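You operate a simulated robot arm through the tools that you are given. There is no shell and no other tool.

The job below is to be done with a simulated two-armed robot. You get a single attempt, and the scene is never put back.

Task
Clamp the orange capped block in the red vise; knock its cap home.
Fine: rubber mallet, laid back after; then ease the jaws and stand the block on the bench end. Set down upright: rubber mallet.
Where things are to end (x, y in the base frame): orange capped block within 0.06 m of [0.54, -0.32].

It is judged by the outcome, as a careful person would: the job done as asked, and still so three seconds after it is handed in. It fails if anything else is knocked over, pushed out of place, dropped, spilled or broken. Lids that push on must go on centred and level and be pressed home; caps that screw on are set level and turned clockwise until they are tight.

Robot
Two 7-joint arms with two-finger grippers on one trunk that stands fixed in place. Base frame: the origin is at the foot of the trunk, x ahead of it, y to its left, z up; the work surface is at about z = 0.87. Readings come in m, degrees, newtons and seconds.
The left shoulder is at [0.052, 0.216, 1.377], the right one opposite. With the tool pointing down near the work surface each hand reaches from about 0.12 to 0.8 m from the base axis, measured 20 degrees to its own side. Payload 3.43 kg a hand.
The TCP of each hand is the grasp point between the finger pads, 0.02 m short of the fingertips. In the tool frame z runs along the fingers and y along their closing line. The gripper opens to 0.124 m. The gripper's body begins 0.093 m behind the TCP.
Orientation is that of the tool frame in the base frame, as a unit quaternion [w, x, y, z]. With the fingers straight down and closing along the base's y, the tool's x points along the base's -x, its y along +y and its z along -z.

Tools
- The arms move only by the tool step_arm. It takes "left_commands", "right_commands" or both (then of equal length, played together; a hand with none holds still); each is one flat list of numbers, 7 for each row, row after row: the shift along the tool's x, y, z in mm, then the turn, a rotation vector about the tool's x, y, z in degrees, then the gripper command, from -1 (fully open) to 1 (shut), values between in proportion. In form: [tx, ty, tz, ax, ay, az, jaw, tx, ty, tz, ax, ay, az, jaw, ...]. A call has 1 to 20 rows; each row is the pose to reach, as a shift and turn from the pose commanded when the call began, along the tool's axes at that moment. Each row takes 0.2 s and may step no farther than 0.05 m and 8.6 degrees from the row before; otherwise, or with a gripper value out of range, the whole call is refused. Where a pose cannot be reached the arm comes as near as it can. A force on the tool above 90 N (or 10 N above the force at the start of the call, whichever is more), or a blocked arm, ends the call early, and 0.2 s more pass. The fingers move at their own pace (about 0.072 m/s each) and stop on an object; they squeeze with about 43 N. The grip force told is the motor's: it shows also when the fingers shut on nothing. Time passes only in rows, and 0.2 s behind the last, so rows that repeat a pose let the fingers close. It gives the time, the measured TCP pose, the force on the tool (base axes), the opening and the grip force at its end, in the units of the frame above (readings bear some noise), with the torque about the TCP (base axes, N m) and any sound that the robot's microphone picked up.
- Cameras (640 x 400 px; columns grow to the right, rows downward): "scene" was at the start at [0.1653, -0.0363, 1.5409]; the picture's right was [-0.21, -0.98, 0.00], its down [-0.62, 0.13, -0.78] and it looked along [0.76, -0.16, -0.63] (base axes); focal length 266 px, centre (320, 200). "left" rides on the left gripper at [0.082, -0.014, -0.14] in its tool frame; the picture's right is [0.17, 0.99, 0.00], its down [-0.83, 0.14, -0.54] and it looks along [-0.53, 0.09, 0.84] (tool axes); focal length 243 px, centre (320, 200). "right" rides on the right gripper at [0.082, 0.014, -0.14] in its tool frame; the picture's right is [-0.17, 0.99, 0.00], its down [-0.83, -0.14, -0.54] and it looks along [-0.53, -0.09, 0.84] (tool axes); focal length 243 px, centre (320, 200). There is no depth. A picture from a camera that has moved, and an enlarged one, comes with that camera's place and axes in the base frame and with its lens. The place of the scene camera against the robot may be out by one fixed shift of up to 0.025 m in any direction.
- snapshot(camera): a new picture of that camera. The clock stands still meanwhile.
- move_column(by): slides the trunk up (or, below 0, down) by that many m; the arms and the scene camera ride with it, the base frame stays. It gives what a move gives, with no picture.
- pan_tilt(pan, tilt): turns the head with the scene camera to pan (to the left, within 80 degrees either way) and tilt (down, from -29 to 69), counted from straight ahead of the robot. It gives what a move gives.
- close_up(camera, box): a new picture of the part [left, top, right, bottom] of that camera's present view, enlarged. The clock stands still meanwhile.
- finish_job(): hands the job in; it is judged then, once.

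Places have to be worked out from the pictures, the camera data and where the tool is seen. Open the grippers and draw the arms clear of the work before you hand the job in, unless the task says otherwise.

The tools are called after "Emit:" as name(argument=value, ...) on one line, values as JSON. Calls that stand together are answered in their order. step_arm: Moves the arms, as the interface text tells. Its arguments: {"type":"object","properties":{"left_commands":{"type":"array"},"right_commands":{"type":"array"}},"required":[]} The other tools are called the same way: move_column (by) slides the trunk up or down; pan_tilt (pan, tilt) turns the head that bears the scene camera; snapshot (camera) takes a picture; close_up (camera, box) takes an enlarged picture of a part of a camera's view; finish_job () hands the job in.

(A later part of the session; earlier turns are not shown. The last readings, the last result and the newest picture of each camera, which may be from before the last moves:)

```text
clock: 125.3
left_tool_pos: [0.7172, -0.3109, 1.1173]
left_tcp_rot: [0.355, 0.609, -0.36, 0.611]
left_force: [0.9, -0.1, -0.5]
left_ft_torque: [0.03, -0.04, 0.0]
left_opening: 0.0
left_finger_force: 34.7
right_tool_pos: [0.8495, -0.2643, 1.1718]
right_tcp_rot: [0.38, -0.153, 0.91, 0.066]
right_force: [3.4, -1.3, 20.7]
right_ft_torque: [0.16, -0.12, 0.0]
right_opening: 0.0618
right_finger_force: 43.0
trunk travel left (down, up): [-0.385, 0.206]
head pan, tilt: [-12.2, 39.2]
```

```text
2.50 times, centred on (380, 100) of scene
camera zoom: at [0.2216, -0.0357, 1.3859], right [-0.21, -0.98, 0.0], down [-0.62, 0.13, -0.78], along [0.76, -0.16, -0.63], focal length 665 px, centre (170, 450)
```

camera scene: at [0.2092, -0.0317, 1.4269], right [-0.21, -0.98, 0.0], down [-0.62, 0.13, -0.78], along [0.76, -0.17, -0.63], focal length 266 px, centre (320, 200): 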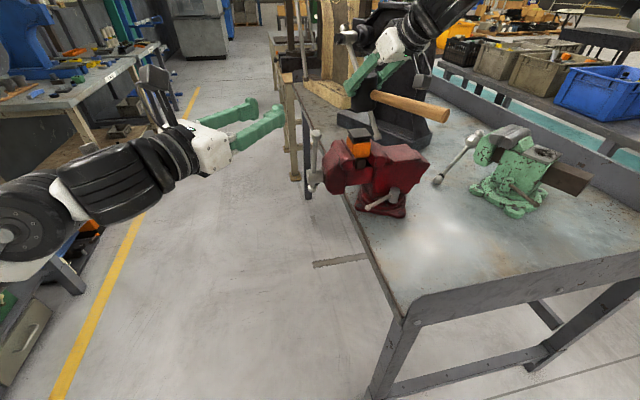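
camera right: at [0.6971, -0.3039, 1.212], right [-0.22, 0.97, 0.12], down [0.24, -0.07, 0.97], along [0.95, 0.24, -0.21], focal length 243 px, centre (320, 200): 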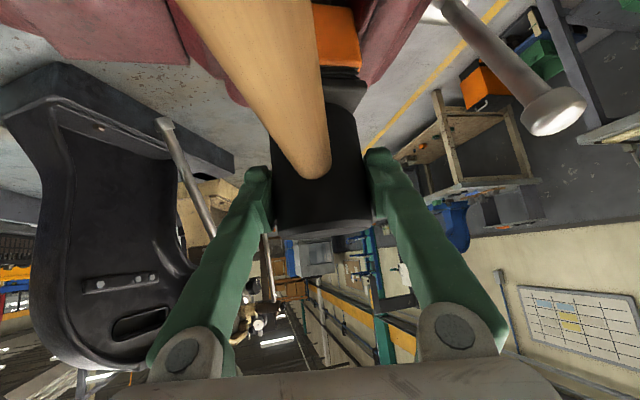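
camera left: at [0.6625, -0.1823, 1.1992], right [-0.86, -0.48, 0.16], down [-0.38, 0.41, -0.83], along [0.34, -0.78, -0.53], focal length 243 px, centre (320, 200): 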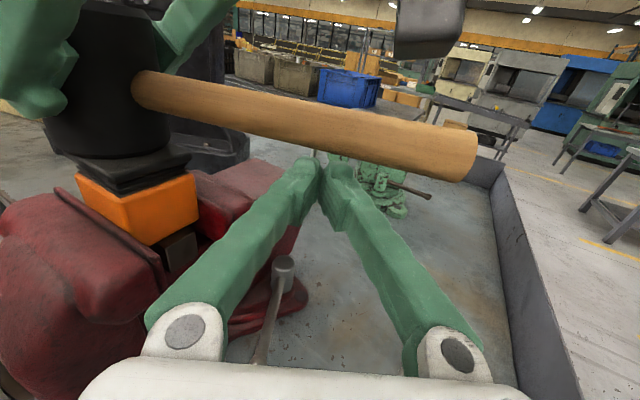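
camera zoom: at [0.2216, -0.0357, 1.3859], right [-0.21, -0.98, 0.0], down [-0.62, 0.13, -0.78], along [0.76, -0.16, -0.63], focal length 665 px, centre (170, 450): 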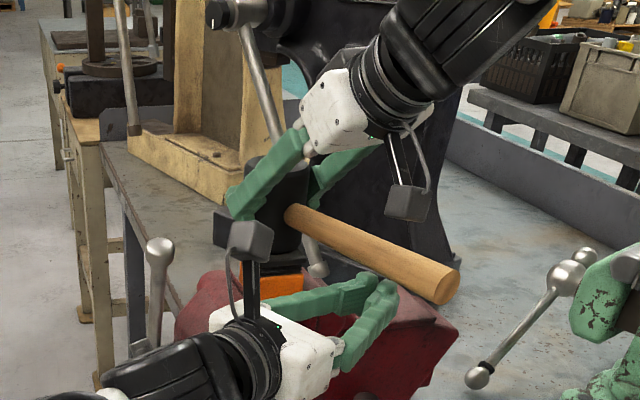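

The fingers are beneath the handle. I raise the left hand in small steps until it carries a little of the handle.

Emit:
step_arm(left_commands=[5, 0, 0, 0, 0, 0, 1, 8, 0, 0, 0, 0, 0, 1, 10, 0, 0, 0, 0, 0, 1, 12, 0, 0, 0, 0, 0, 1])

Emit:
snapshot(camera="left")

```text
clock: 126.3
left_tool_pos: [0.7168, -0.3107, 1.1293]
left_tcp_rot: [0.356, 0.609, -0.36, 0.611]
left_force: [0.3, -0.8, -0.1]
left_ft_torque: [-0.02, 0.01, 0.02]
left_opening: 0.0001
left_finger_force: 34.6
right_tool_pos: [0.8498, -0.264, 1.1718]
right_tcp_rot: [0.379, -0.153, 0.91, 0.066]
right_force: [2.1, -0.7, 20.6]
right_ft_torque: [0.11, -0.13, -0.05]
right_opening: 0.0617
right_finger_force: 43.1
trunk travel left (down, up): [-0.385, 0.206]
head pan, tilt: [-12.2, 39.2]
```

```text
taken
camera left: at [0.6616, -0.1835, 1.2118], right [-0.86, -0.48, 0.16], down [-0.38, 0.41, -0.83], along [0.34, -0.78, -0.53], focal length 243 px, centre (320, 200)
```

left: 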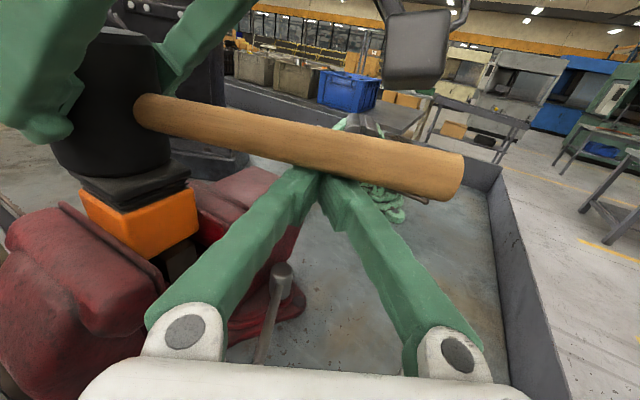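

Not touching yet; I raise it a few millimetres more.

Emit:
step_arm(left_commands=[1.5, 0, 0, 0, 0, 0, 1, 3, 0, 0, 0, 0, 0, 1, 4.5, 0, 0, 0, 0, 0, 1, 6, 0, 0, 0, 0, 0, 1])

```text
clock: 127.3
left_tool_pos: [0.7165, -0.3113, 1.1338]
left_tcp_rot: [0.355, 0.611, -0.36, 0.609]
left_force: [0.7, -0.5, -11.4]
left_ft_torque: [-0.01, 0.13, 0.07]
left_opening: 0.0
left_finger_force: 34.1
right_tool_pos: [0.8508, -0.2649, 1.172]
right_tcp_rot: [0.379, -0.154, 0.91, 0.067]
right_force: [0.1, 1.0, 25.1]
right_ft_torque: [-0.26, 1.01, -0.11]
right_opening: 0.0615
right_finger_force: 43.0
trunk travel left (down, up): [-0.385, 0.206]
head pan, tilt: [-12.2, 39.2]
```

The left finger carries about 11 N of the handle. I ease both hands slightly so neither pushes hard, then open the right fingers.

Emit:
step_arm(left_commands=[-1, 0, 0, 0, 0, 0, 1, -1.5, 0, 0, 0, 0, 0, 1, -1.5, 0, 0, 0, 0, 0, 1], right_commands=[-1.4, 0, -1.4, 0, 0, 0, 1, -2.8, 0, -2.8, 0, 0, 0, 1, -2.8, 0, -2.8, 0, 0, 0, 1])

```text
clock: 128.2
left_tool_pos: [0.7183, -0.3113, 1.1345]
left_tcp_rot: [0.356, 0.609, -0.359, 0.611]
left_force: [-1.1, -0.1, -1.0]
left_ft_torque: [-0.1, -0.05, 0.08]
left_opening: 0.0
left_finger_force: 33.9
right_tool_pos: [0.8513, -0.264, 1.1721]
right_tcp_rot: [0.377, -0.154, 0.911, 0.066]
right_force: [-0.1, 5.4, 5.6]
right_ft_torque: [0.53, -0.14, 0.07]
right_opening: 0.0617
right_finger_force: 43.0
trunk travel left (down, up): [-0.385, 0.206]
head pan, tilt: [-12.2, 39.2]
```

Loads are small now. I open the right fingers a little and see whether the mallet stays put on cap and finger.

Emit:
step_arm(right_commands=[0, 0, 0, 0, 0, 0, -0.05, 0, 0, 0, 0, 0, 0, -0.2, 0, 0, 0, 0, 0, 0, -0.4, 0, 0, 0, 0, 0, 0, -0.4])

Emit:
snapshot(camera="left")

Emit:
snapshot(camera="right")

Emit:
close_up(camera="scene", box=[310, 40, 450, 150])

```text
clock: 129.2
left_tool_pos: [0.7189, -0.3114, 1.1329]
left_tcp_rot: [0.357, 0.609, -0.36, 0.61]
left_force: [-0.1, -1.2, 0.1]
left_ft_torque: [0.0, 0.01, 0.0]
left_opening: 0.0
left_finger_force: 34.2
right_tool_pos: [0.8513, -0.2664, 1.1729]
right_tcp_rot: [0.377, -0.154, 0.911, 0.066]
right_force: [0.0, 0.7, -0.2]
right_ft_torque: [0.0, 0.02, -0.02]
right_opening: 0.087
right_finger_force: 0.0
trunk travel left (down, up): [-0.385, 0.206]
head pan, tilt: [-12.2, 39.2]
```

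```text
taken
camera left: at [0.6637, -0.1844, 1.2152], right [-0.86, -0.48, 0.16], down [-0.38, 0.41, -0.83], along [0.33, -0.78, -0.53], focal length 243 px, centre (320, 200)
```

left: 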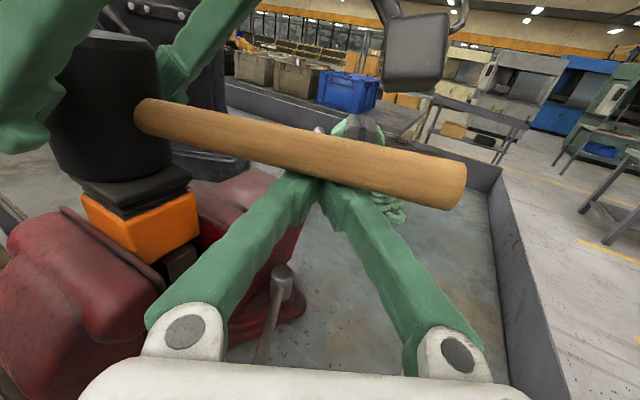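

```text
taken
camera right: at [0.6989, -0.3048, 1.2139], right [-0.21, 0.97, 0.12], down [0.24, -0.07, 0.97], along [0.95, 0.24, -0.22], focal length 243 px, centre (320, 200)
```

right: 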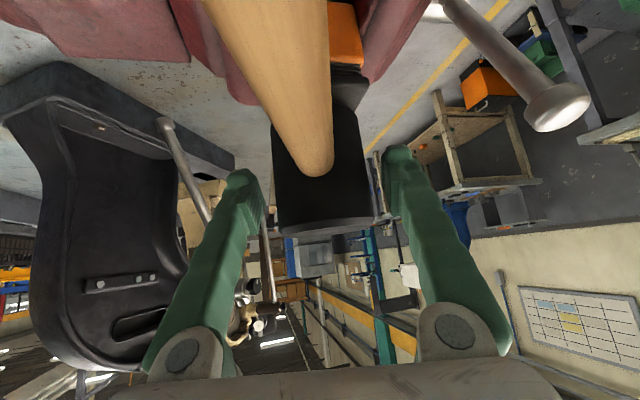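

```text
3.64 times, centred on (380, 95) of scene
camera zoom: at [0.2238, -0.0363, 1.3855], right [-0.21, -0.98, 0.0], down [-0.62, 0.13, -0.78], along [0.76, -0.16, -0.63], focal length 968 px, centre (102, 582)
```

zoom: 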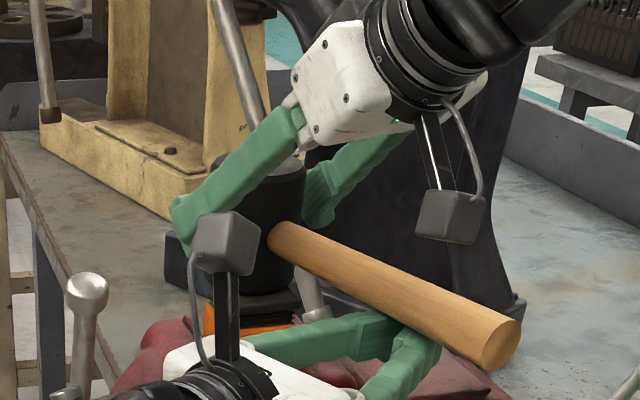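

The mallet rests steadily on the cap and the left finger. I draw the right hand back and up, close it, tip it to 55° and bring the closed fingertips above the centre of the mallet head.

Emit:
step_arm(right_commands=[0, 0, -30, 0, 0, 0, -0.4, 0, 0, -65, 0, 0, 0, -0.4, 0, 0, -105, 0, 0, 0, -0.4, 0, 0, -105, 0, -5, 0, 0.3, 0, 0, -105, 0, -10, 0, 1, 0, 0, -105, 0, -10, 0, 1, -20, 1, -85, 0, -10, 0, 1, -46, 2, -60, 0, -10, 0, 1, -46, 2, -60, 0, -10, 0, 1])

Emit:
snapshot(camera="right")

Emit:
close_up(camera="scene", box=[310, 40, 450, 150])

Emit:
snapshot(camera="left")

```text
clock: 131.2
left_tool_pos: [0.718, -0.3122, 1.1331]
left_tcp_rot: [0.355, 0.61, -0.36, 0.61]
left_force: [0.1, 0.9, -0.1]
left_ft_torque: [0.01, -0.02, 0.0]
left_opening: 0.0002
left_finger_force: 34.3
right_tool_pos: [0.8395, -0.2654, 1.2496]
right_tcp_rot: [0.456, -0.147, 0.874, 0.08]
right_force: [-1.2, 0.0, 0.7]
right_ft_torque: [0.03, -0.01, 0.01]
right_opening: 0.0
right_finger_force: 34.5
trunk travel left (down, up): [-0.385, 0.206]
head pan, tilt: [-12.2, 39.2]
```

```text
taken
camera right: at [0.6834, -0.3064, 1.2625], right [-0.24, 0.96, 0.14], down [0.08, -0.13, 0.99], along [0.97, 0.24, -0.04], focal length 243 px, centre (320, 200)
```

right: 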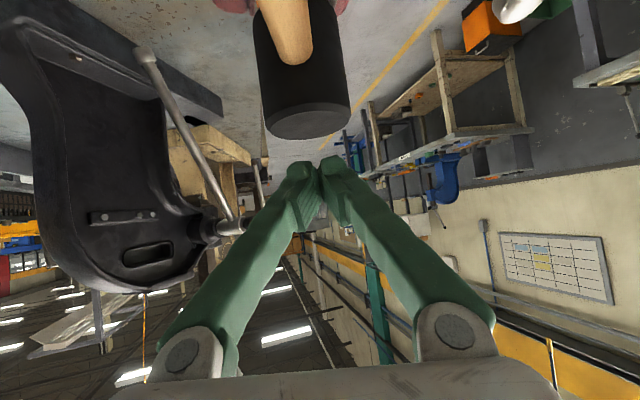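

```text
3.64 times, centred on (380, 95) of scene
camera zoom: at [0.2229, -0.037, 1.3857], right [-0.21, -0.98, 0.0], down [-0.62, 0.13, -0.78], along [0.76, -0.16, -0.63], focal length 968 px, centre (102, 582)
```

zoom: 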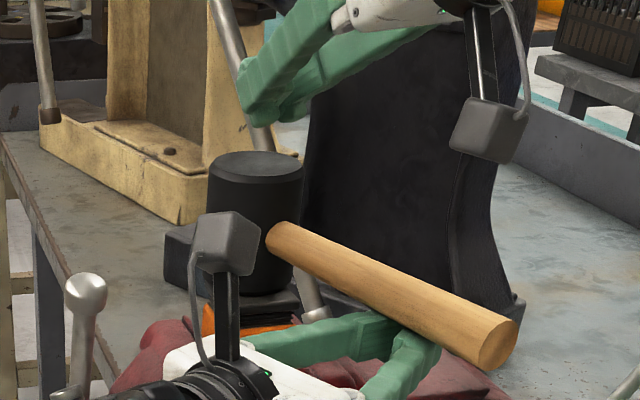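

```text
taken
camera left: at [0.6628, -0.1851, 1.2155], right [-0.86, -0.48, 0.16], down [-0.38, 0.41, -0.83], along [0.34, -0.78, -0.53], focal length 243 px, centre (320, 200)
```

left: 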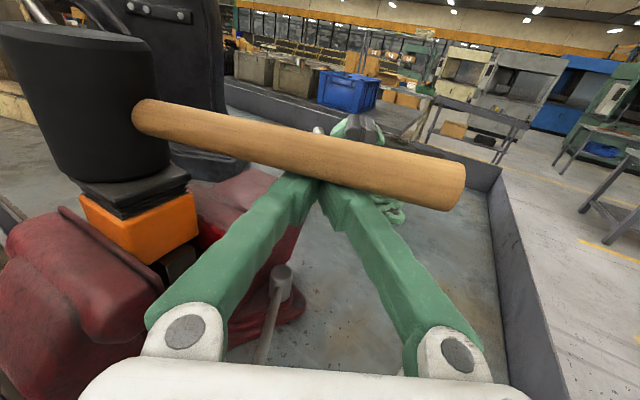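

The mallet stands freely on the cap and finger, and the right fingertips are centred above its head by the numbers. I press down gradually on the mallet head, watching the force.

Emit:
step_arm(right_commands=[19.7, 0, 13.7, 0, 0, 0, 1, 24.6, 0, 17.1, 0, 0, 0, 1, 27.9, 0, 19.4, 0, 0, 0, 1, 31.2, 0, 21.7, 0, 0, 0, 1])

Emit:
snapshot(camera="left")

Emit:
snapshot(camera="right")

```text
clock: 132.2
left_tool_pos: [0.7184, -0.3121, 1.135]
left_tcp_rot: [0.356, 0.61, -0.36, 0.61]
left_force: [1.2, -1.2, -2.8]
left_ft_torque: [-0.03, 0.05, -0.02]
left_opening: 0.0061
left_finger_force: 34.4
right_tool_pos: [0.8412, -0.2673, 1.2202]
right_tcp_rot: [0.463, -0.146, 0.871, 0.081]
right_force: [9.8, -4.3, 29.1]
right_ft_torque: [-0.09, -0.24, -0.12]
right_opening: 0.0062
right_finger_force: 34.4
trunk travel left (down, up): [-0.385, 0.206]
head pan, tilt: [-12.2, 39.2]
```

```text
taken
camera left: at [0.6624, -0.1842, 1.2158], right [-0.86, -0.48, 0.16], down [-0.38, 0.41, -0.83], along [0.34, -0.78, -0.53], focal length 243 px, centre (320, 200)
```

left: 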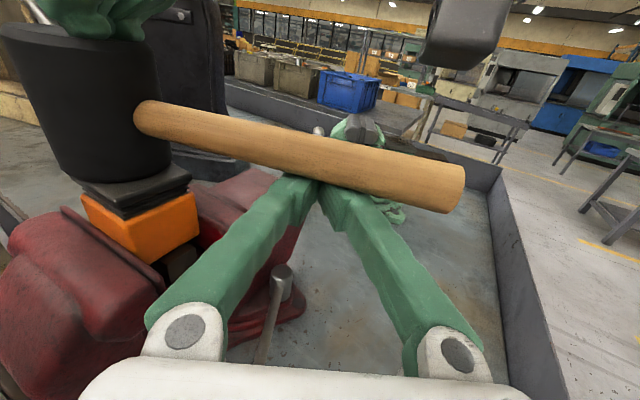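

```text
taken
camera right: at [0.6839, -0.3069, 1.2299], right [-0.24, 0.96, 0.14], down [0.06, -0.13, 0.99], along [0.97, 0.24, -0.03], focal length 243 px, centre (320, 200)
```

right: 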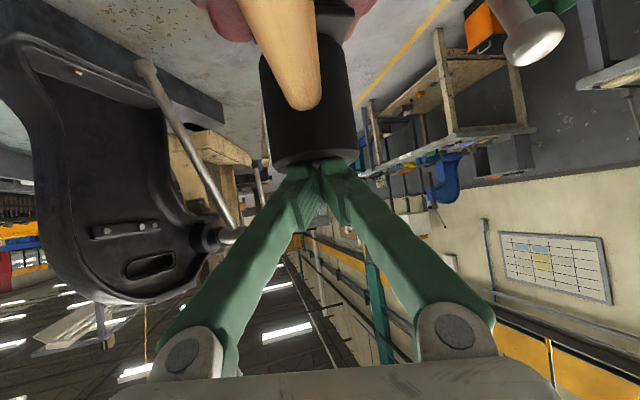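

Contact is good: 29 N straight down, the mallet steady. I press on in steps.

Emit:
step_arm(right_commands=[3.3, 0, 2.3, 0, 0, 0, 1, 6.6, 0, 4.6, 0, 0, 0, 1, 9.8, 0, 6.9, 0, 0, 0, 1])

Emit:
close_up(camera="left", box=[0, 0, 260, 280])

```text
clock: 132.9
left_tool_pos: [0.715, -0.3116, 1.1344]
left_tcp_rot: [0.354, 0.61, -0.359, 0.612]
left_force: [3.7, 1.1, -7.1]
left_ft_torque: [-0.08, 0.13, 0.02]
left_opening: 0.0
left_finger_force: 34.7
right_tool_pos: [0.8419, -0.2665, 1.2193]
right_tcp_rot: [0.472, -0.144, 0.866, 0.08]
right_force: [6.1, -9.1, 59.2]
right_ft_torque: [-0.24, -0.29, -0.02]
right_opening: 0.0058
right_finger_force: 34.2
trunk travel left (down, up): [-0.385, 0.206]
head pan, tilt: [-12.2, 39.2]
```

```text
1.43 times, centred on (130, 140) of left
camera zoom: at [0.6599, -0.1836, 1.2172], right [-0.86, -0.48, 0.16], down [-0.38, 0.41, -0.83], along [0.34, -0.78, -0.53], focal length 347 px, centre (591, 286)
```

zoom: 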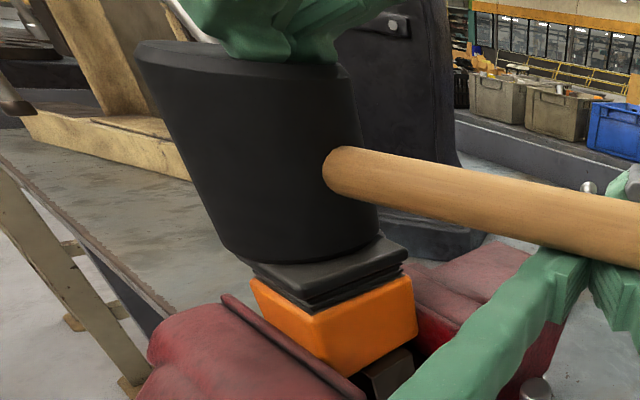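

59 N and nothing has moved yet. I increase further toward 90 N.

Emit:
step_arm(right_commands=[3.3, 0, 2.3, 0, 0, 0, 1, 6.6, 0, 4.6, 0, 0, 0, 1, 9.8, 0, 6.9, 0, 0, 0, 1])

Emit:
close_up(camera="left", box=[0, 0, 260, 280])

```text
clock: 133.8
left_tool_pos: [0.713, -0.311, 1.1373]
left_tcp_rot: [0.354, 0.609, -0.36, 0.612]
left_force: [6.0, 3.0, -13.2]
left_ft_torque: [-0.16, 0.14, -0.07]
left_opening: 0.0
left_finger_force: 34.7
right_tool_pos: [0.8424, -0.265, 1.2194]
right_tcp_rot: [0.48, -0.143, 0.862, 0.082]
right_force: [-0.9, -16.7, 80.0]
right_ft_torque: [-0.38, -0.22, -0.14]
right_opening: 0.006
right_finger_force: 33.8
trunk travel left (down, up): [-0.385, 0.206]
head pan, tilt: [-12.2, 39.2]
```

```text
1.43 times, centred on (130, 140) of left
camera zoom: at [0.6573, -0.1839, 1.2185], right [-0.86, -0.48, 0.16], down [-0.38, 0.41, -0.83], along [0.34, -0.78, -0.53], focal length 347 px, centre (591, 286)
```

zoom: 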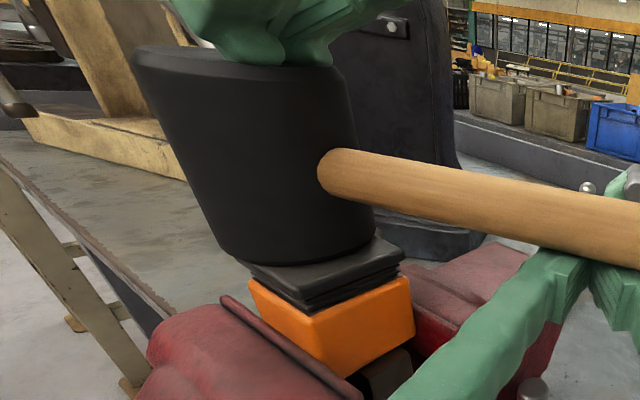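

80 N and the cap still holds. I go on pressing in further small calls (each allows 10 N more).

Emit:
step_arm(right_commands=[3.3, 0, 2.3, 0, 0, 0, 1, 6.6, 0, 4.6, 0, 0, 0, 1])

Emit:
step_arm(right_commands=[3.3, 0, 2.3, 0, 0, 0, 1, 6.6, 0, 4.6, 0, 0, 0, 1])

Emit:
close_up(camera="left", box=[0, 0, 260, 280])

```text
clock: 134.3
left_tool_pos: [0.7195, -0.313, 1.1308]
left_tcp_rot: [0.355, 0.611, -0.36, 0.609]
left_force: [0.8, 0.0, -0.3]
left_ft_torque: [-0.04, -0.01, -0.07]
left_opening: 0.0001
left_finger_force: 34.2
right_tool_pos: [0.8513, -0.2644, 1.2221]
right_tcp_rot: [0.491, -0.14, 0.856, 0.084]
right_force: [-6.4, -4.9, 30.2]
right_ft_torque: [0.02, 0.15, 0.01]
right_opening: 0.0059
right_finger_force: 33.9
trunk travel left (down, up): [-0.385, 0.206]
head pan, tilt: [-12.2, 39.2]
stopped in row 2 (right hand): the force on the tool passed its limit at 93 N (the readings are from after the stop); the commanded pose is now the measured one
```

```text
clock: 134.9
left_tool_pos: [0.7125, -0.3123, 1.1359]
left_tcp_rot: [0.354, 0.609, -0.36, 0.612]
left_force: [-0.1, 0.3, 0.5]
left_ft_torque: [0.0, 0.02, 0.03]
left_opening: 0.0001
left_finger_force: 34.3
right_tool_pos: [0.8444, -0.2646, 1.2196]
right_tcp_rot: [0.491, -0.142, 0.855, 0.084]
right_force: [-14.1, -12.0, 45.1]
right_ft_torque: [-0.2, 0.16, -0.2]
right_opening: 0.0059
right_finger_force: 34.3
trunk travel left (down, up): [-0.385, 0.206]
head pan, tilt: [-12.2, 39.2]
```

```text
1.43 times, centred on (130, 140) of left
camera zoom: at [0.6569, -0.1844, 1.2186], right [-0.86, -0.48, 0.16], down [-0.38, 0.41, -0.83], along [0.34, -0.78, -0.53], focal length 347 px, centre (591, 286)
```

zoom: 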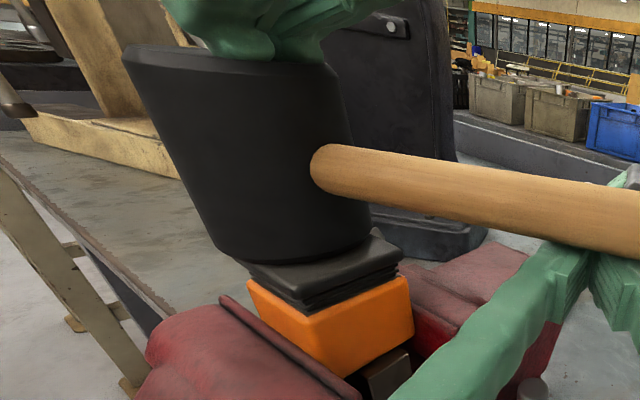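

The arm tops out at 93 N and the cap does not give to steady pressure, while my one fast blow had moved it 2–3 mm. So it wants real knocks. I lift the fist off and check how the mallet stands.

Emit:
step_arm(right_commands=[-8, 0, -6, 0, 0, 0, 1, -25, 0, -17, 0, 0, 0, 1, -35, 0, -40, 0, 0, 0, 1, -35, 0, -40, 0, 0, 0, 1])

Emit:
snapshot(camera="left")

Emit:
snapshot(camera="right")

Emit:
close_up(camera="scene", box=[310, 40, 450, 150])

```text
clock: 135.9
left_tool_pos: [0.7209, -0.3128, 1.1302]
left_tcp_rot: [0.356, 0.611, -0.359, 0.609]
left_force: [0.1, -0.1, -0.9]
left_ft_torque: [0.01, 0.01, -0.04]
left_opening: 0.0
left_finger_force: 34.2
right_tool_pos: [0.8356, -0.2699, 1.2527]
right_tcp_rot: [0.481, -0.142, 0.862, 0.082]
right_force: [0.7, 0.1, -0.5]
right_ft_torque: [-0.02, 0.0, -0.01]
right_opening: 0.0
right_finger_force: 34.1
trunk travel left (down, up): [-0.385, 0.206]
head pan, tilt: [-12.2, 39.2]
```

```text
taken
camera left: at [0.6656, -0.184, 1.2134], right [-0.86, -0.48, 0.16], down [-0.39, 0.41, -0.83], along [0.33, -0.78, -0.54], focal length 243 px, centre (320, 200)
```

left: 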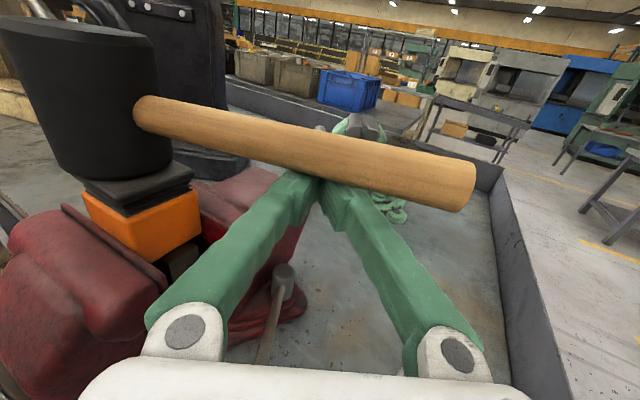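

```text
taken
camera right: at [0.678, -0.3095, 1.2564], right [-0.24, 0.96, 0.15], down [0.02, -0.14, 0.99], along [0.97, 0.24, 0.01], focal length 243 px, centre (320, 200)
```

right: 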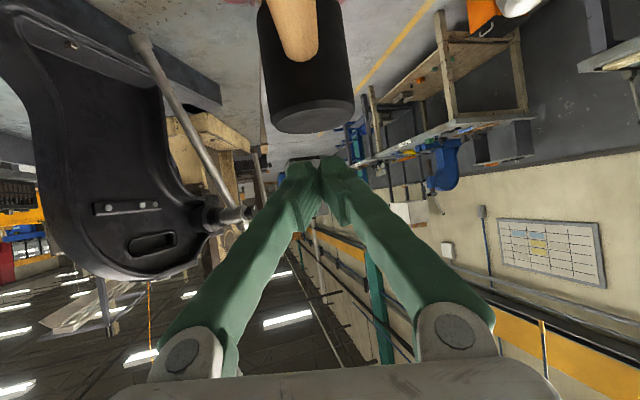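

```text
3.64 times, centred on (380, 95) of scene
camera zoom: at [0.2254, -0.0361, 1.3852], right [-0.21, -0.98, 0.0], down [-0.62, 0.13, -0.77], along [0.76, -0.16, -0.63], focal length 968 px, centre (102, 582)
```

zoom: 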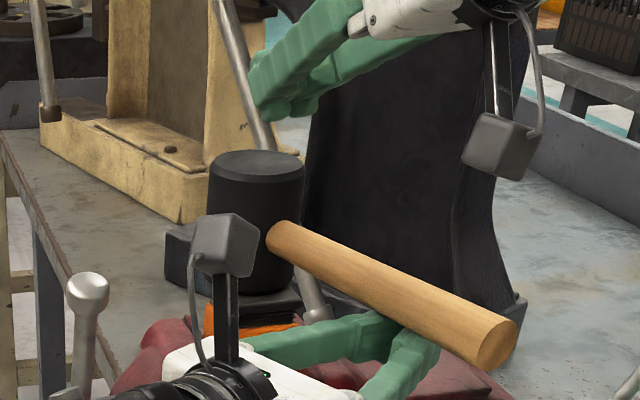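

The mallet still stands steadily. I'll regrip its head with the right hand (as it is well supported now) and knock with faster, shorter blows, using the left camera to watch the cap. First the right hand backs off, opens and lines up.

Emit:
step_arm(right_commands=[5, 0, -25, 0, 0, 0, 1, 25, -1, -42, 0, 5, 0, 0, 40.6, -2, -47.8, 0, 10.2, 0, -0.4, 40.6, -2, -47.8, 0, 10.2, 0, -0.4, 40.6, -2, -47.8, 0, 10.2, 0, -0.4])

Emit:
snapshot(camera="right")

```text
clock: 137.1
left_tool_pos: [0.7185, -0.3122, 1.1323]
left_tcp_rot: [0.356, 0.61, -0.36, 0.609]
left_force: [-0.5, 0.6, -0.1]
left_ft_torque: [0.03, 0.0, -0.02]
left_opening: 0.0001
left_finger_force: 34.0
right_tool_pos: [0.7775, -0.29, 1.2449]
right_tcp_rot: [0.404, -0.149, 0.9, 0.07]
right_force: [0.0, -0.3, -0.3]
right_ft_torque: [0.01, 0.02, 0.02]
right_opening: 0.0867
right_finger_force: 0.0
trunk travel left (down, up): [-0.385, 0.206]
head pan, tilt: [-12.2, 39.2]
```

```text
taken
camera right: at [0.6225, -0.329, 1.2767], right [-0.21, 0.97, 0.13], down [0.19, -0.09, 0.98], along [0.96, 0.23, -0.16], focal length 243 px, centre (320, 200)
```

right: 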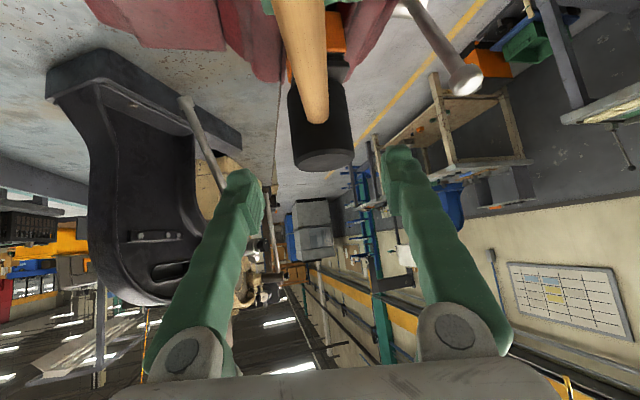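

The head is centred between the open right fingers. I go in 105 mm and close on it, then lower and withdraw the left finger from under the handle.

Emit:
step_arm(right_commands=[0, 0, 30, 0, 0, 0, -0.4, 0, 0, 60, 0, 0, 0, -0.4, 0, 0, 88, 0, 0, 0, -0.4, 0, 0, 105, 0, 0, 0, -0.4, 0, 0, 105, 0, 0, 0, -0.4, 0, 0, 105, 0, 0, 0, 0.1, 0, 0, 105, 0, 0, 0, 1, 0, 0, 105, 0, 0, 0, 1, 0, 0, 105, 0, 0, 0, 1])

Emit:
step_arm(left_commands=[-8, 0, 0, 0, 0, 0, 1, -16, 0, -10, 0, 0, 0, 1, -18, 0, -50, 0, 0, 0, 1, -18, 0, -90, 0, 0, 0, 1, -18, 0, -90, 0, 0, 0, 1])

Emit:
snapshot(camera="right")

Emit:
snapshot(camera="left")

```text
clock: 139.1
left_tool_pos: [0.7189, -0.3105, 1.1325]
left_tcp_rot: [0.356, 0.61, -0.359, 0.61]
left_force: [-0.2, -0.5, -0.3]
left_ft_torque: [0.0, 0.02, -0.02]
left_opening: 0.0
left_finger_force: 34.8
right_tool_pos: [0.8505, -0.2648, 1.1769]
right_tcp_rot: [0.405, -0.149, 0.899, 0.069]
right_force: [-0.9, 5.2, 4.7]
right_ft_torque: [0.11, 0.01, -0.04]
right_opening: 0.0616
right_finger_force: 43.0
trunk travel left (down, up): [-0.385, 0.206]
head pan, tilt: [-12.2, 39.2]
```

```text
clock: 140.3
left_tool_pos: [0.6745, -0.2332, 1.1139]
left_tcp_rot: [0.356, 0.61, -0.36, 0.61]
left_force: [-0.2, 0.3, 0.8]
left_ft_torque: [-0.03, 0.0, -0.02]
left_opening: 0.0005
left_finger_force: 34.1
right_tool_pos: [0.8521, -0.2659, 1.1774]
right_tcp_rot: [0.405, -0.15, 0.899, 0.07]
right_force: [0.6, 4.8, 7.3]
right_ft_torque: [0.01, -0.12, 0.02]
right_opening: 0.0617
right_finger_force: 42.9
trunk travel left (down, up): [-0.385, 0.206]
head pan, tilt: [-12.2, 39.2]
```

```text
taken
camera right: at [0.696, -0.3041, 1.2087], right [-0.22, 0.97, 0.13], down [0.18, -0.09, 0.98], along [0.96, 0.23, -0.16], focal length 243 px, centre (320, 200)
```

right: 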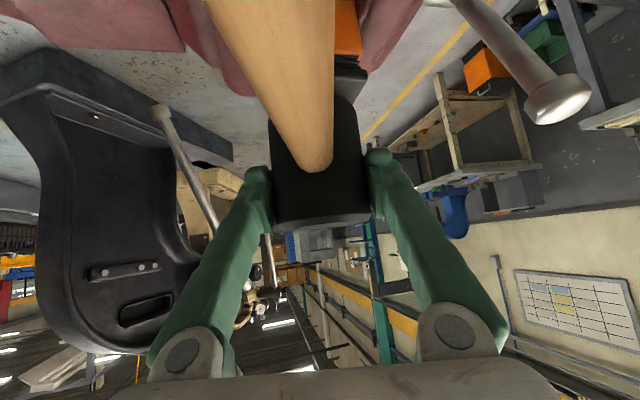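

```text
taken
camera left: at [0.6189, -0.1063, 1.1969], right [-0.86, -0.48, 0.16], down [-0.38, 0.41, -0.83], along [0.34, -0.78, -0.54], focal length 243 px, centre (320, 200)
```

left: 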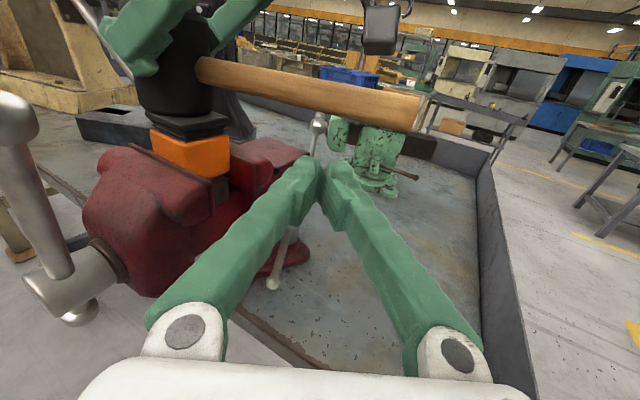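

The right hand holds the mallet flat on the cap (11 N). I take a sharp baseline of the cap from the left camera before knocking.

Emit:
close_up(camera="left", box=[140, 95, 250, 185])

Emit:
step_arm(right_commands=[-10, 0, -9, 0, 0, 0, 1, -30, 0, -27, 0, 0, 0, 1, -41, 0, -36.5, 0, 0, 0, 1, -41, 0, -36.5, 0, 0, 0, 1])

Emit:
close_up(camera="left", box=[140, 95, 250, 185])

```text
4.44 times, centred on (195, 140) of left
camera zoom: at [0.6189, -0.1063, 1.1969], right [-0.86, -0.48, 0.16], down [-0.38, 0.41, -0.83], along [0.34, -0.78, -0.54], focal length 1078 px, centre (876, 467)
```

zoom: 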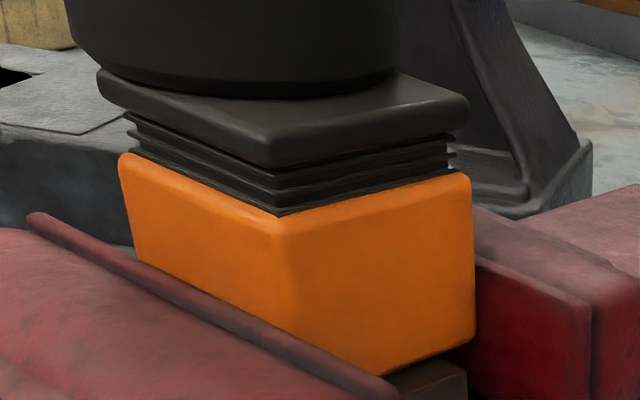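

```text
clock: 141.3
left_tool_pos: [0.6755, -0.2352, 1.1141]
left_tcp_rot: [0.356, 0.611, -0.36, 0.61]
left_force: [0.8, -0.1, 0.0]
left_ft_torque: [0.04, 0.01, 0.0]
left_opening: 0.0
left_finger_force: 34.2
right_tool_pos: [0.8519, -0.2666, 1.2298]
right_tcp_rot: [0.404, -0.149, 0.9, 0.069]
right_force: [0.0, 0.2, -4.2]
right_ft_torque: [0.04, -0.06, 0.01]
right_opening: 0.0617
right_finger_force: 42.6
trunk travel left (down, up): [-0.385, 0.206]
head pan, tilt: [-12.2, 39.2]
```

```text
4.44 times, centred on (195, 140) of left
camera zoom: at [0.6201, -0.1073, 1.1961], right [-0.86, -0.48, 0.16], down [-0.38, 0.41, -0.83], along [0.34, -0.77, -0.54], focal length 1078 px, centre (876, 467)
```

zoom: 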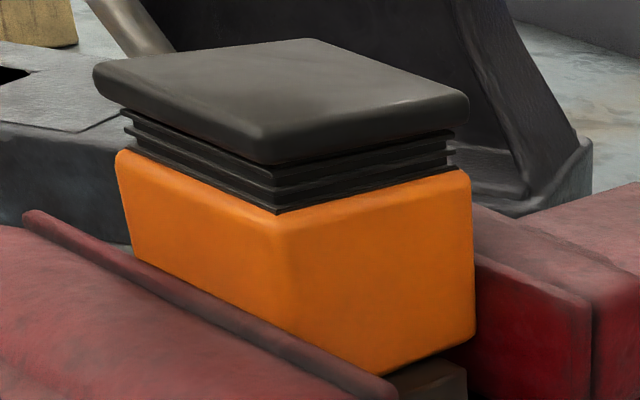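

The picture shows about 14 mm of ribs still out. I strike with a longer run-up at full speed and retract immediately.

Emit:
step_arm(right_commands=[-9, 0, -8, 0, 0, 0, 1, -9, 0, -8, 0, 0, 0, 1, 28.4, 0, 25.2, 0, 0, 0, 1, 65.7, 0, 58.4, 0, 0, 0, 1, 28.4, 0, 25.2, 0, 0, 0, 1, 0, 0, 0, 0, 0, 0, 1])

Emit:
close_up(camera="left", box=[140, 95, 250, 185])

Emit:
snapshot(camera="right")

```text
clock: 142.7
left_tool_pos: [0.6727, -0.2347, 1.1169]
left_tcp_rot: [0.355, 0.61, -0.359, 0.611]
left_force: [-1.0, 0.0, 0.4]
left_ft_torque: [0.02, 0.03, 0.04]
left_opening: 0.0
left_finger_force: 34.2
right_tool_pos: [0.8493, -0.2685, 1.229]
right_tcp_rot: [0.403, -0.15, 0.9, 0.069]
right_force: [-1.0, 0.7, -2.9]
right_ft_torque: [-0.01, -0.06, -0.02]
right_opening: 0.0616
right_finger_force: 43.2
trunk travel left (down, up): [-0.385, 0.206]
head pan, tilt: [-12.2, 39.2]
```

```text
4.44 times, centred on (195, 140) of left
camera zoom: at [0.6168, -0.1074, 1.1978], right [-0.86, -0.48, 0.16], down [-0.38, 0.41, -0.83], along [0.34, -0.78, -0.53], focal length 1078 px, centre (876, 467)
```

zoom: 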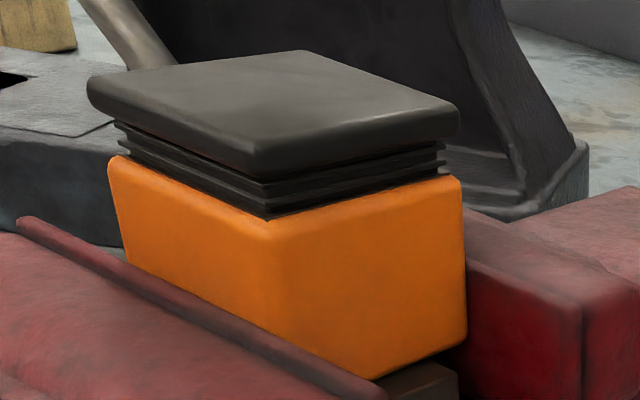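

```text
taken
camera right: at [0.694, -0.307, 1.2614], right [-0.21, 0.97, 0.13], down [0.19, -0.09, 0.98], along [0.96, 0.23, -0.16], focal length 243 px, centre (320, 200)
```

right: 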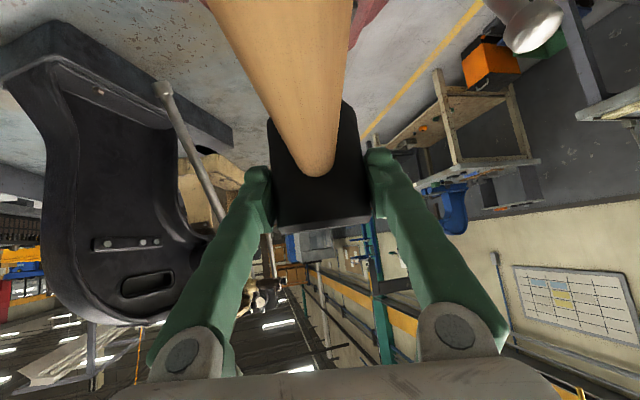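

That knock drove the cap down about 3 mm and the grip held. I repeat it twice more in one go.

Emit:
step_arm(right_commands=[-9, 0, -8, 0, 0, 0, 1, -9, 0, -8, 0, 0, 0, 1, 28.4, 0, 25.2, 0, 0, 0, 1, 65.7, 0, 58.4, 0, 0, 0, 1, 28.4, 0, 25.2, 0, 0, 0, 1, -9, 0, -8, 0, 0, 0, 1, -9, 0, -8, 0, 0, 0, 1, 28.4, 0, 25.2, 0, 0, 0, 1, 65.7, 0, 58.4, 0, 0, 0, 1, 28.4, 0, 25.2, 0, 0, 0, 1, 0, 0, 0, 0, 0, 0, 1])

Emit:
close_up(camera="left", box=[140, 95, 250, 185])

Emit:
snapshot(camera="right")

Emit:
snapshot(camera="left")

```text
clock: 145.1
left_tool_pos: [0.6723, -0.2348, 1.1152]
left_tcp_rot: [0.356, 0.609, -0.361, 0.61]
left_force: [-0.8, -0.9, 0.5]
left_ft_torque: [0.02, 0.01, 0.06]
left_opening: 0.0002
left_finger_force: 34.6
right_tool_pos: [0.8491, -0.267, 1.2317]
right_tcp_rot: [0.403, -0.149, 0.9, 0.068]
right_force: [-0.2, -0.3, -3.5]
right_ft_torque: [0.01, -0.09, -0.02]
right_opening: 0.0616
right_finger_force: 42.8
trunk travel left (down, up): [-0.385, 0.206]
head pan, tilt: [-12.2, 39.2]
```

```text
4.44 times, centred on (195, 140) of left
camera zoom: at [0.6168, -0.1076, 1.1978], right [-0.86, -0.48, 0.16], down [-0.38, 0.41, -0.83], along [0.34, -0.78, -0.53], focal length 1078 px, centre (876, 467)
```

zoom: 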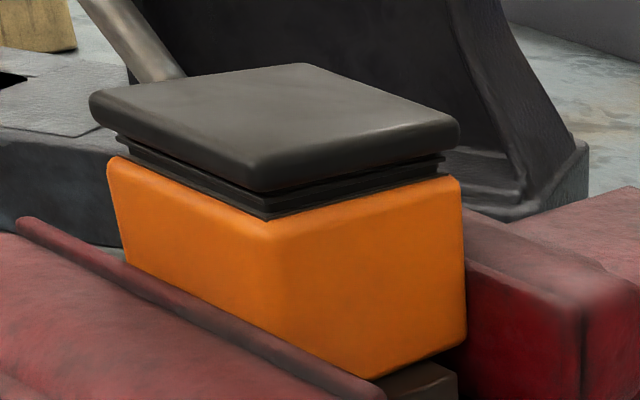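

```text
taken
camera right: at [0.694, -0.3068, 1.2639], right [-0.21, 0.97, 0.13], down [0.19, -0.09, 0.98], along [0.96, 0.23, -0.16], focal length 243 px, centre (320, 200)
```

right: 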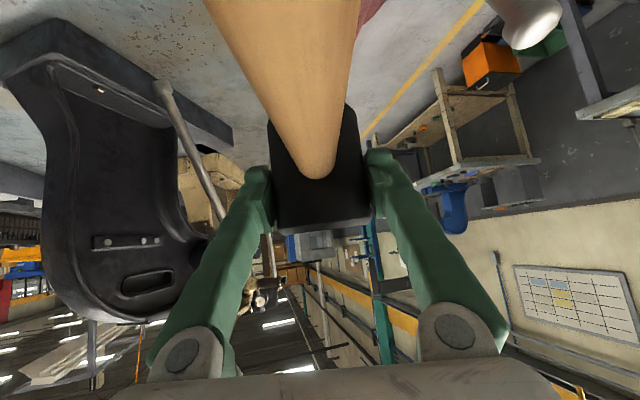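

```text
taken
camera left: at [0.6168, -0.1076, 1.1978], right [-0.86, -0.48, 0.16], down [-0.38, 0.41, -0.83], along [0.34, -0.78, -0.53], focal length 243 px, centre (320, 200)
```

left: 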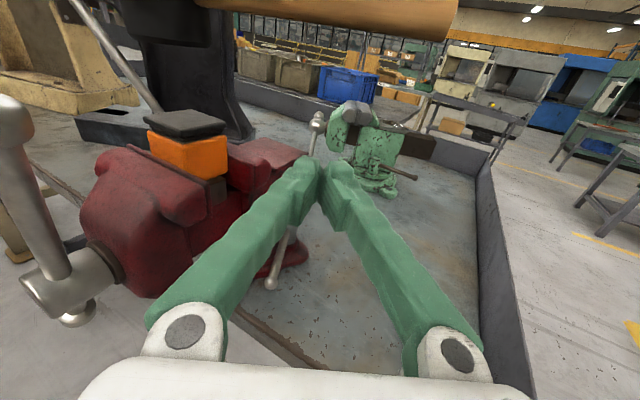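

The cap is down to about 6 mm of ribs and the mallet sits well in the hand. Two more blows, a few millimetres deeper.

Emit:
step_arm(right_commands=[-3.7, 0, -3.3, 0, 0, 0, 1, -3.7, 0, -3.3, 0, 0, 0, 1, 33.6, 0, 29.9, 0, 0, 0, 1, 71, 0, 63, 0, 0, 0, 1, 33.6, 0, 29.9, 0, 0, 0, 1, -3.7, 0, -3.3, 0, 0, 0, 1, -3.7, 0, -3.3, 0, 0, 0, 1, 33.6, 0, 29.9, 0, 0, 0, 1, 71, 0, 63, 0, 0, 0, 1, 33.6, 0, 29.9, 0, 0, 0, 1, 0, 0, 0, 0, 0, 0, 1])

Emit:
close_up(camera="left", box=[140, 95, 250, 185])

Emit:
snapshot(camera="right")

```text
clock: 147.5
left_tool_pos: [0.6728, -0.235, 1.1162]
left_tcp_rot: [0.355, 0.61, -0.36, 0.61]
left_force: [-0.8, 0.4, 0.7]
left_ft_torque: [0.01, 0.03, 0.08]
left_opening: 0.0001
left_finger_force: 34.5
right_tool_pos: [0.8466, -0.2641, 1.2307]
right_tcp_rot: [0.403, -0.149, 0.9, 0.068]
right_force: [-1.7, 0.0, -4.0]
right_ft_torque: [0.01, -0.08, 0.01]
right_opening: 0.0615
right_finger_force: 43.3
trunk travel left (down, up): [-0.385, 0.206]
head pan, tilt: [-12.2, 39.2]
```

```text
4.44 times, centred on (195, 140) of left
camera zoom: at [0.6163, -0.1075, 1.198], right [-0.86, -0.48, 0.16], down [-0.38, 0.41, -0.83], along [0.34, -0.78, -0.53], focal length 1078 px, centre (876, 467)
```

zoom: 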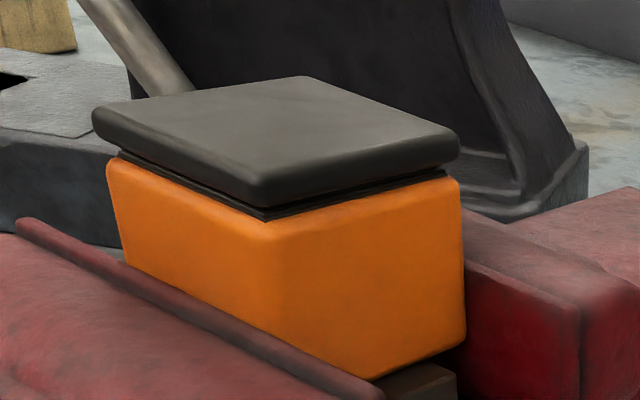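

```text
taken
camera right: at [0.6917, -0.3038, 1.2624], right [-0.21, 0.97, 0.13], down [0.19, -0.09, 0.98], along [0.96, 0.23, -0.16], focal length 243 px, centre (320, 200)
```

right: 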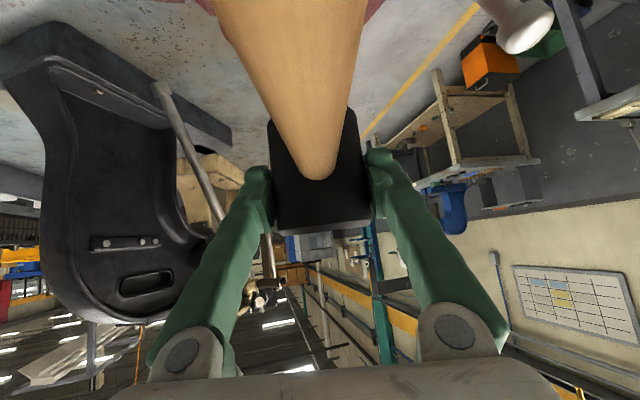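

Only about 3 mm of ribs left. Two more blows.

Emit:
step_arm(right_commands=[-1.5, 0, -1.3, 0, 0, 0, 1, -1.5, 0, -1.3, 0, 0, 0, 1, 35.8, 0, 31.9, 0, 0, 0, 1, 73.2, 0, 65, 0, 0, 0, 1, 35.8, 0, 31.9, 0, 0, 0, 1, -1.5, 0, -1.3, 0, 0, 0, 1, -1.5, 0, -1.3, 0, 0, 0, 1, 35.8, 0, 31.9, 0, 0, 0, 1, 73.2, 0, 65, 0, 0, 0, 1, 35.8, 0, 31.9, 0, 0, 0, 1, 0, 0, 0, 0, 0, 0, 1])

Emit:
close_up(camera="left", box=[140, 95, 250, 185])

Emit:
snapshot(camera="right")

```text
clock: 149.9
left_tool_pos: [0.6712, -0.234, 1.1163]
left_tcp_rot: [0.354, 0.61, -0.36, 0.611]
left_force: [0.0, 0.2, 0.5]
left_ft_torque: [0.04, -0.01, 0.05]
left_opening: 0.0001
left_finger_force: 34.1
right_tool_pos: [0.8453, -0.2685, 1.2329]
right_tcp_rot: [0.404, -0.149, 0.9, 0.069]
right_force: [-0.2, 0.1, -4.2]
right_ft_torque: [-0.02, -0.11, -0.02]
right_opening: 0.0613
right_finger_force: 43.0
trunk travel left (down, up): [-0.385, 0.206]
head pan, tilt: [-12.2, 39.2]
```

```text
4.44 times, centred on (195, 140) of left
camera zoom: at [0.6159, -0.1074, 1.1983], right [-0.86, -0.48, 0.16], down [-0.38, 0.41, -0.83], along [0.34, -0.78, -0.53], focal length 1078 px, centre (876, 467)
```

zoom: 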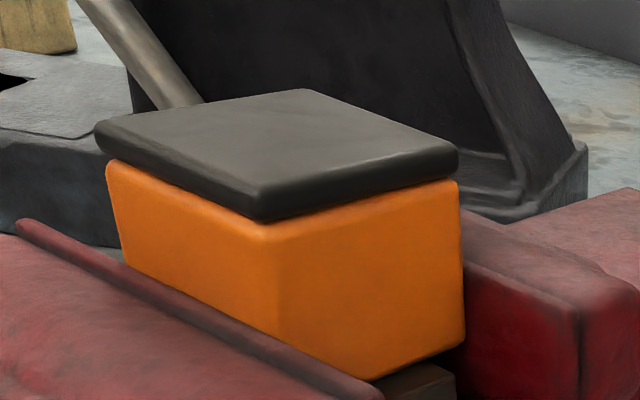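

```text
taken
camera right: at [0.6901, -0.3073, 1.264], right [-0.21, 0.97, 0.13], down [0.19, -0.09, 0.98], along [0.96, 0.23, -0.16], focal length 243 px, centre (320, 200)
```

right: 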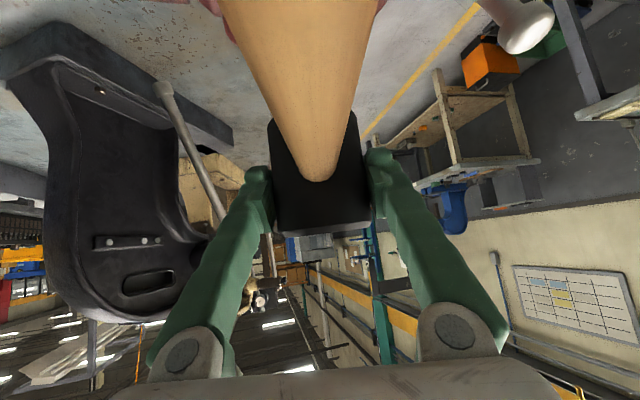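

The ribs are gone and the plate appears to sit on the orange body. I look closer all round for any remaining gap.

Emit:
close_up(camera="left", box=[155, 110, 225, 155])

Emit:
close_up(camera="scene", box=[335, 105, 395, 150])

```text
8.89 times, centred on (190, 132) of left
camera zoom: at [0.6159, -0.1074, 1.1983], right [-0.86, -0.48, 0.16], down [-0.38, 0.41, -0.83], along [0.34, -0.78, -0.53], focal length 2157 px, centre (1476, 800)
```

zoom: 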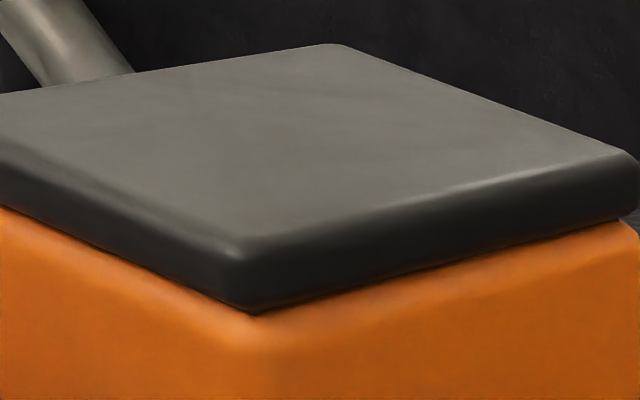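

```text
8.89 times, centred on (365, 128) of scene
camera zoom: at [0.2196, -0.0364, 1.3862], right [-0.21, -0.98, 0.0], down [-0.62, 0.13, -0.78], along [0.76, -0.16, -0.63], focal length 2365 px, centre (-80, 844)
```

zoom: 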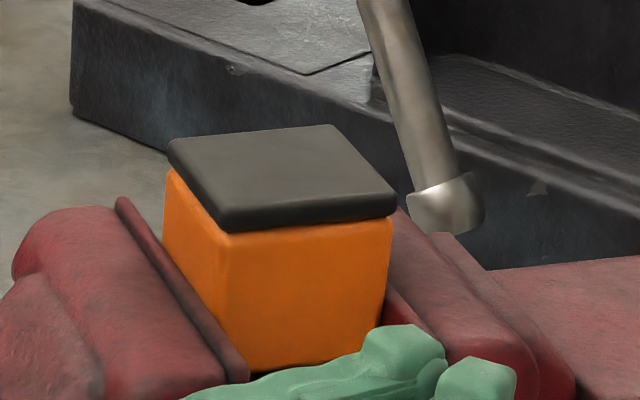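

The cap sits level and flush on the body. One more blow to be sure it is fully home, then I compare.

Emit:
step_arm(right_commands=[-1.5, 0, -1.3, 0, 0, 0, 1, -1.5, 0, -1.3, 0, 0, 0, 1, 35.8, 0, 31.9, 0, 0, 0, 1, 73.2, 0, 65, 0, 0, 0, 1, 35.8, 0, 31.9, 0, 0, 0, 1, 0, 0, 0, 0, 0, 0, 1, 0, 0, 0, 0, 0, 0, 1])

Emit:
close_up(camera="left", box=[155, 110, 225, 155])

Emit:
close_up(camera="scene", box=[335, 105, 395, 150])

Emit:
snapshot(camera="right")

```text
clock: 151.5
left_tool_pos: [0.6767, -0.2332, 1.1125]
left_tcp_rot: [0.355, 0.612, -0.358, 0.61]
left_force: [0.9, 1.0, -0.4]
left_ft_torque: [-0.03, 0.01, -0.07]
left_opening: 0.0
left_finger_force: 34.5
right_tool_pos: [0.852, -0.2694, 1.2291]
right_tcp_rot: [0.403, -0.149, 0.901, 0.069]
right_force: [0.6, -0.9, -4.5]
right_ft_torque: [0.0, -0.05, 0.03]
right_opening: 0.0614
right_finger_force: 43.3
trunk travel left (down, up): [-0.385, 0.206]
head pan, tilt: [-12.2, 39.2]
```

```text
8.89 times, centred on (190, 132) of left
camera zoom: at [0.6216, -0.1074, 1.1952], right [-0.86, -0.48, 0.16], down [-0.39, 0.41, -0.83], along [0.33, -0.77, -0.54], focal length 2157 px, centre (1476, 800)
```

zoom: 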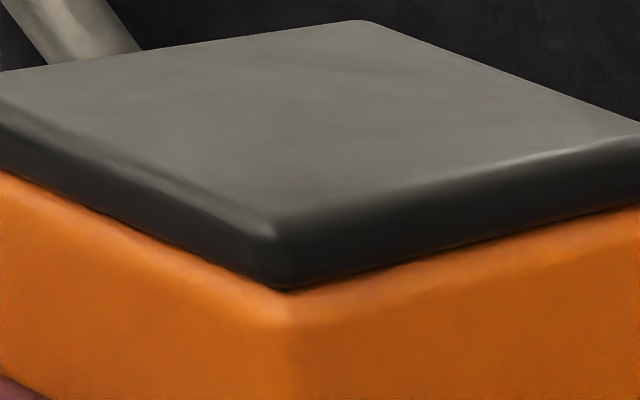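

```text
8.89 times, centred on (365, 128) of scene
camera zoom: at [0.2261, -0.0364, 1.3851], right [-0.21, -0.98, 0.0], down [-0.62, 0.13, -0.77], along [0.76, -0.16, -0.63], focal length 2365 px, centre (-80, 844)
```

zoom: 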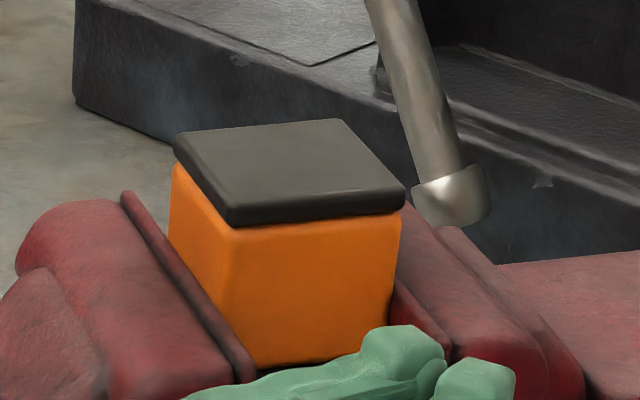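

```text
taken
camera right: at [0.6962, -0.3086, 1.2622], right [-0.21, 0.97, 0.13], down [0.19, -0.09, 0.98], along [0.96, 0.23, -0.17], focal length 243 px, centre (320, 200)
```

right: 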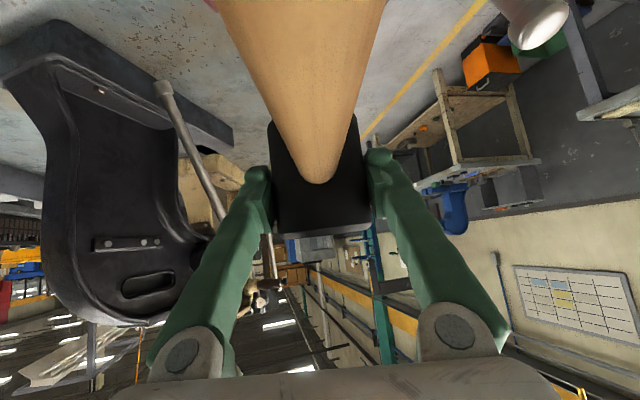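

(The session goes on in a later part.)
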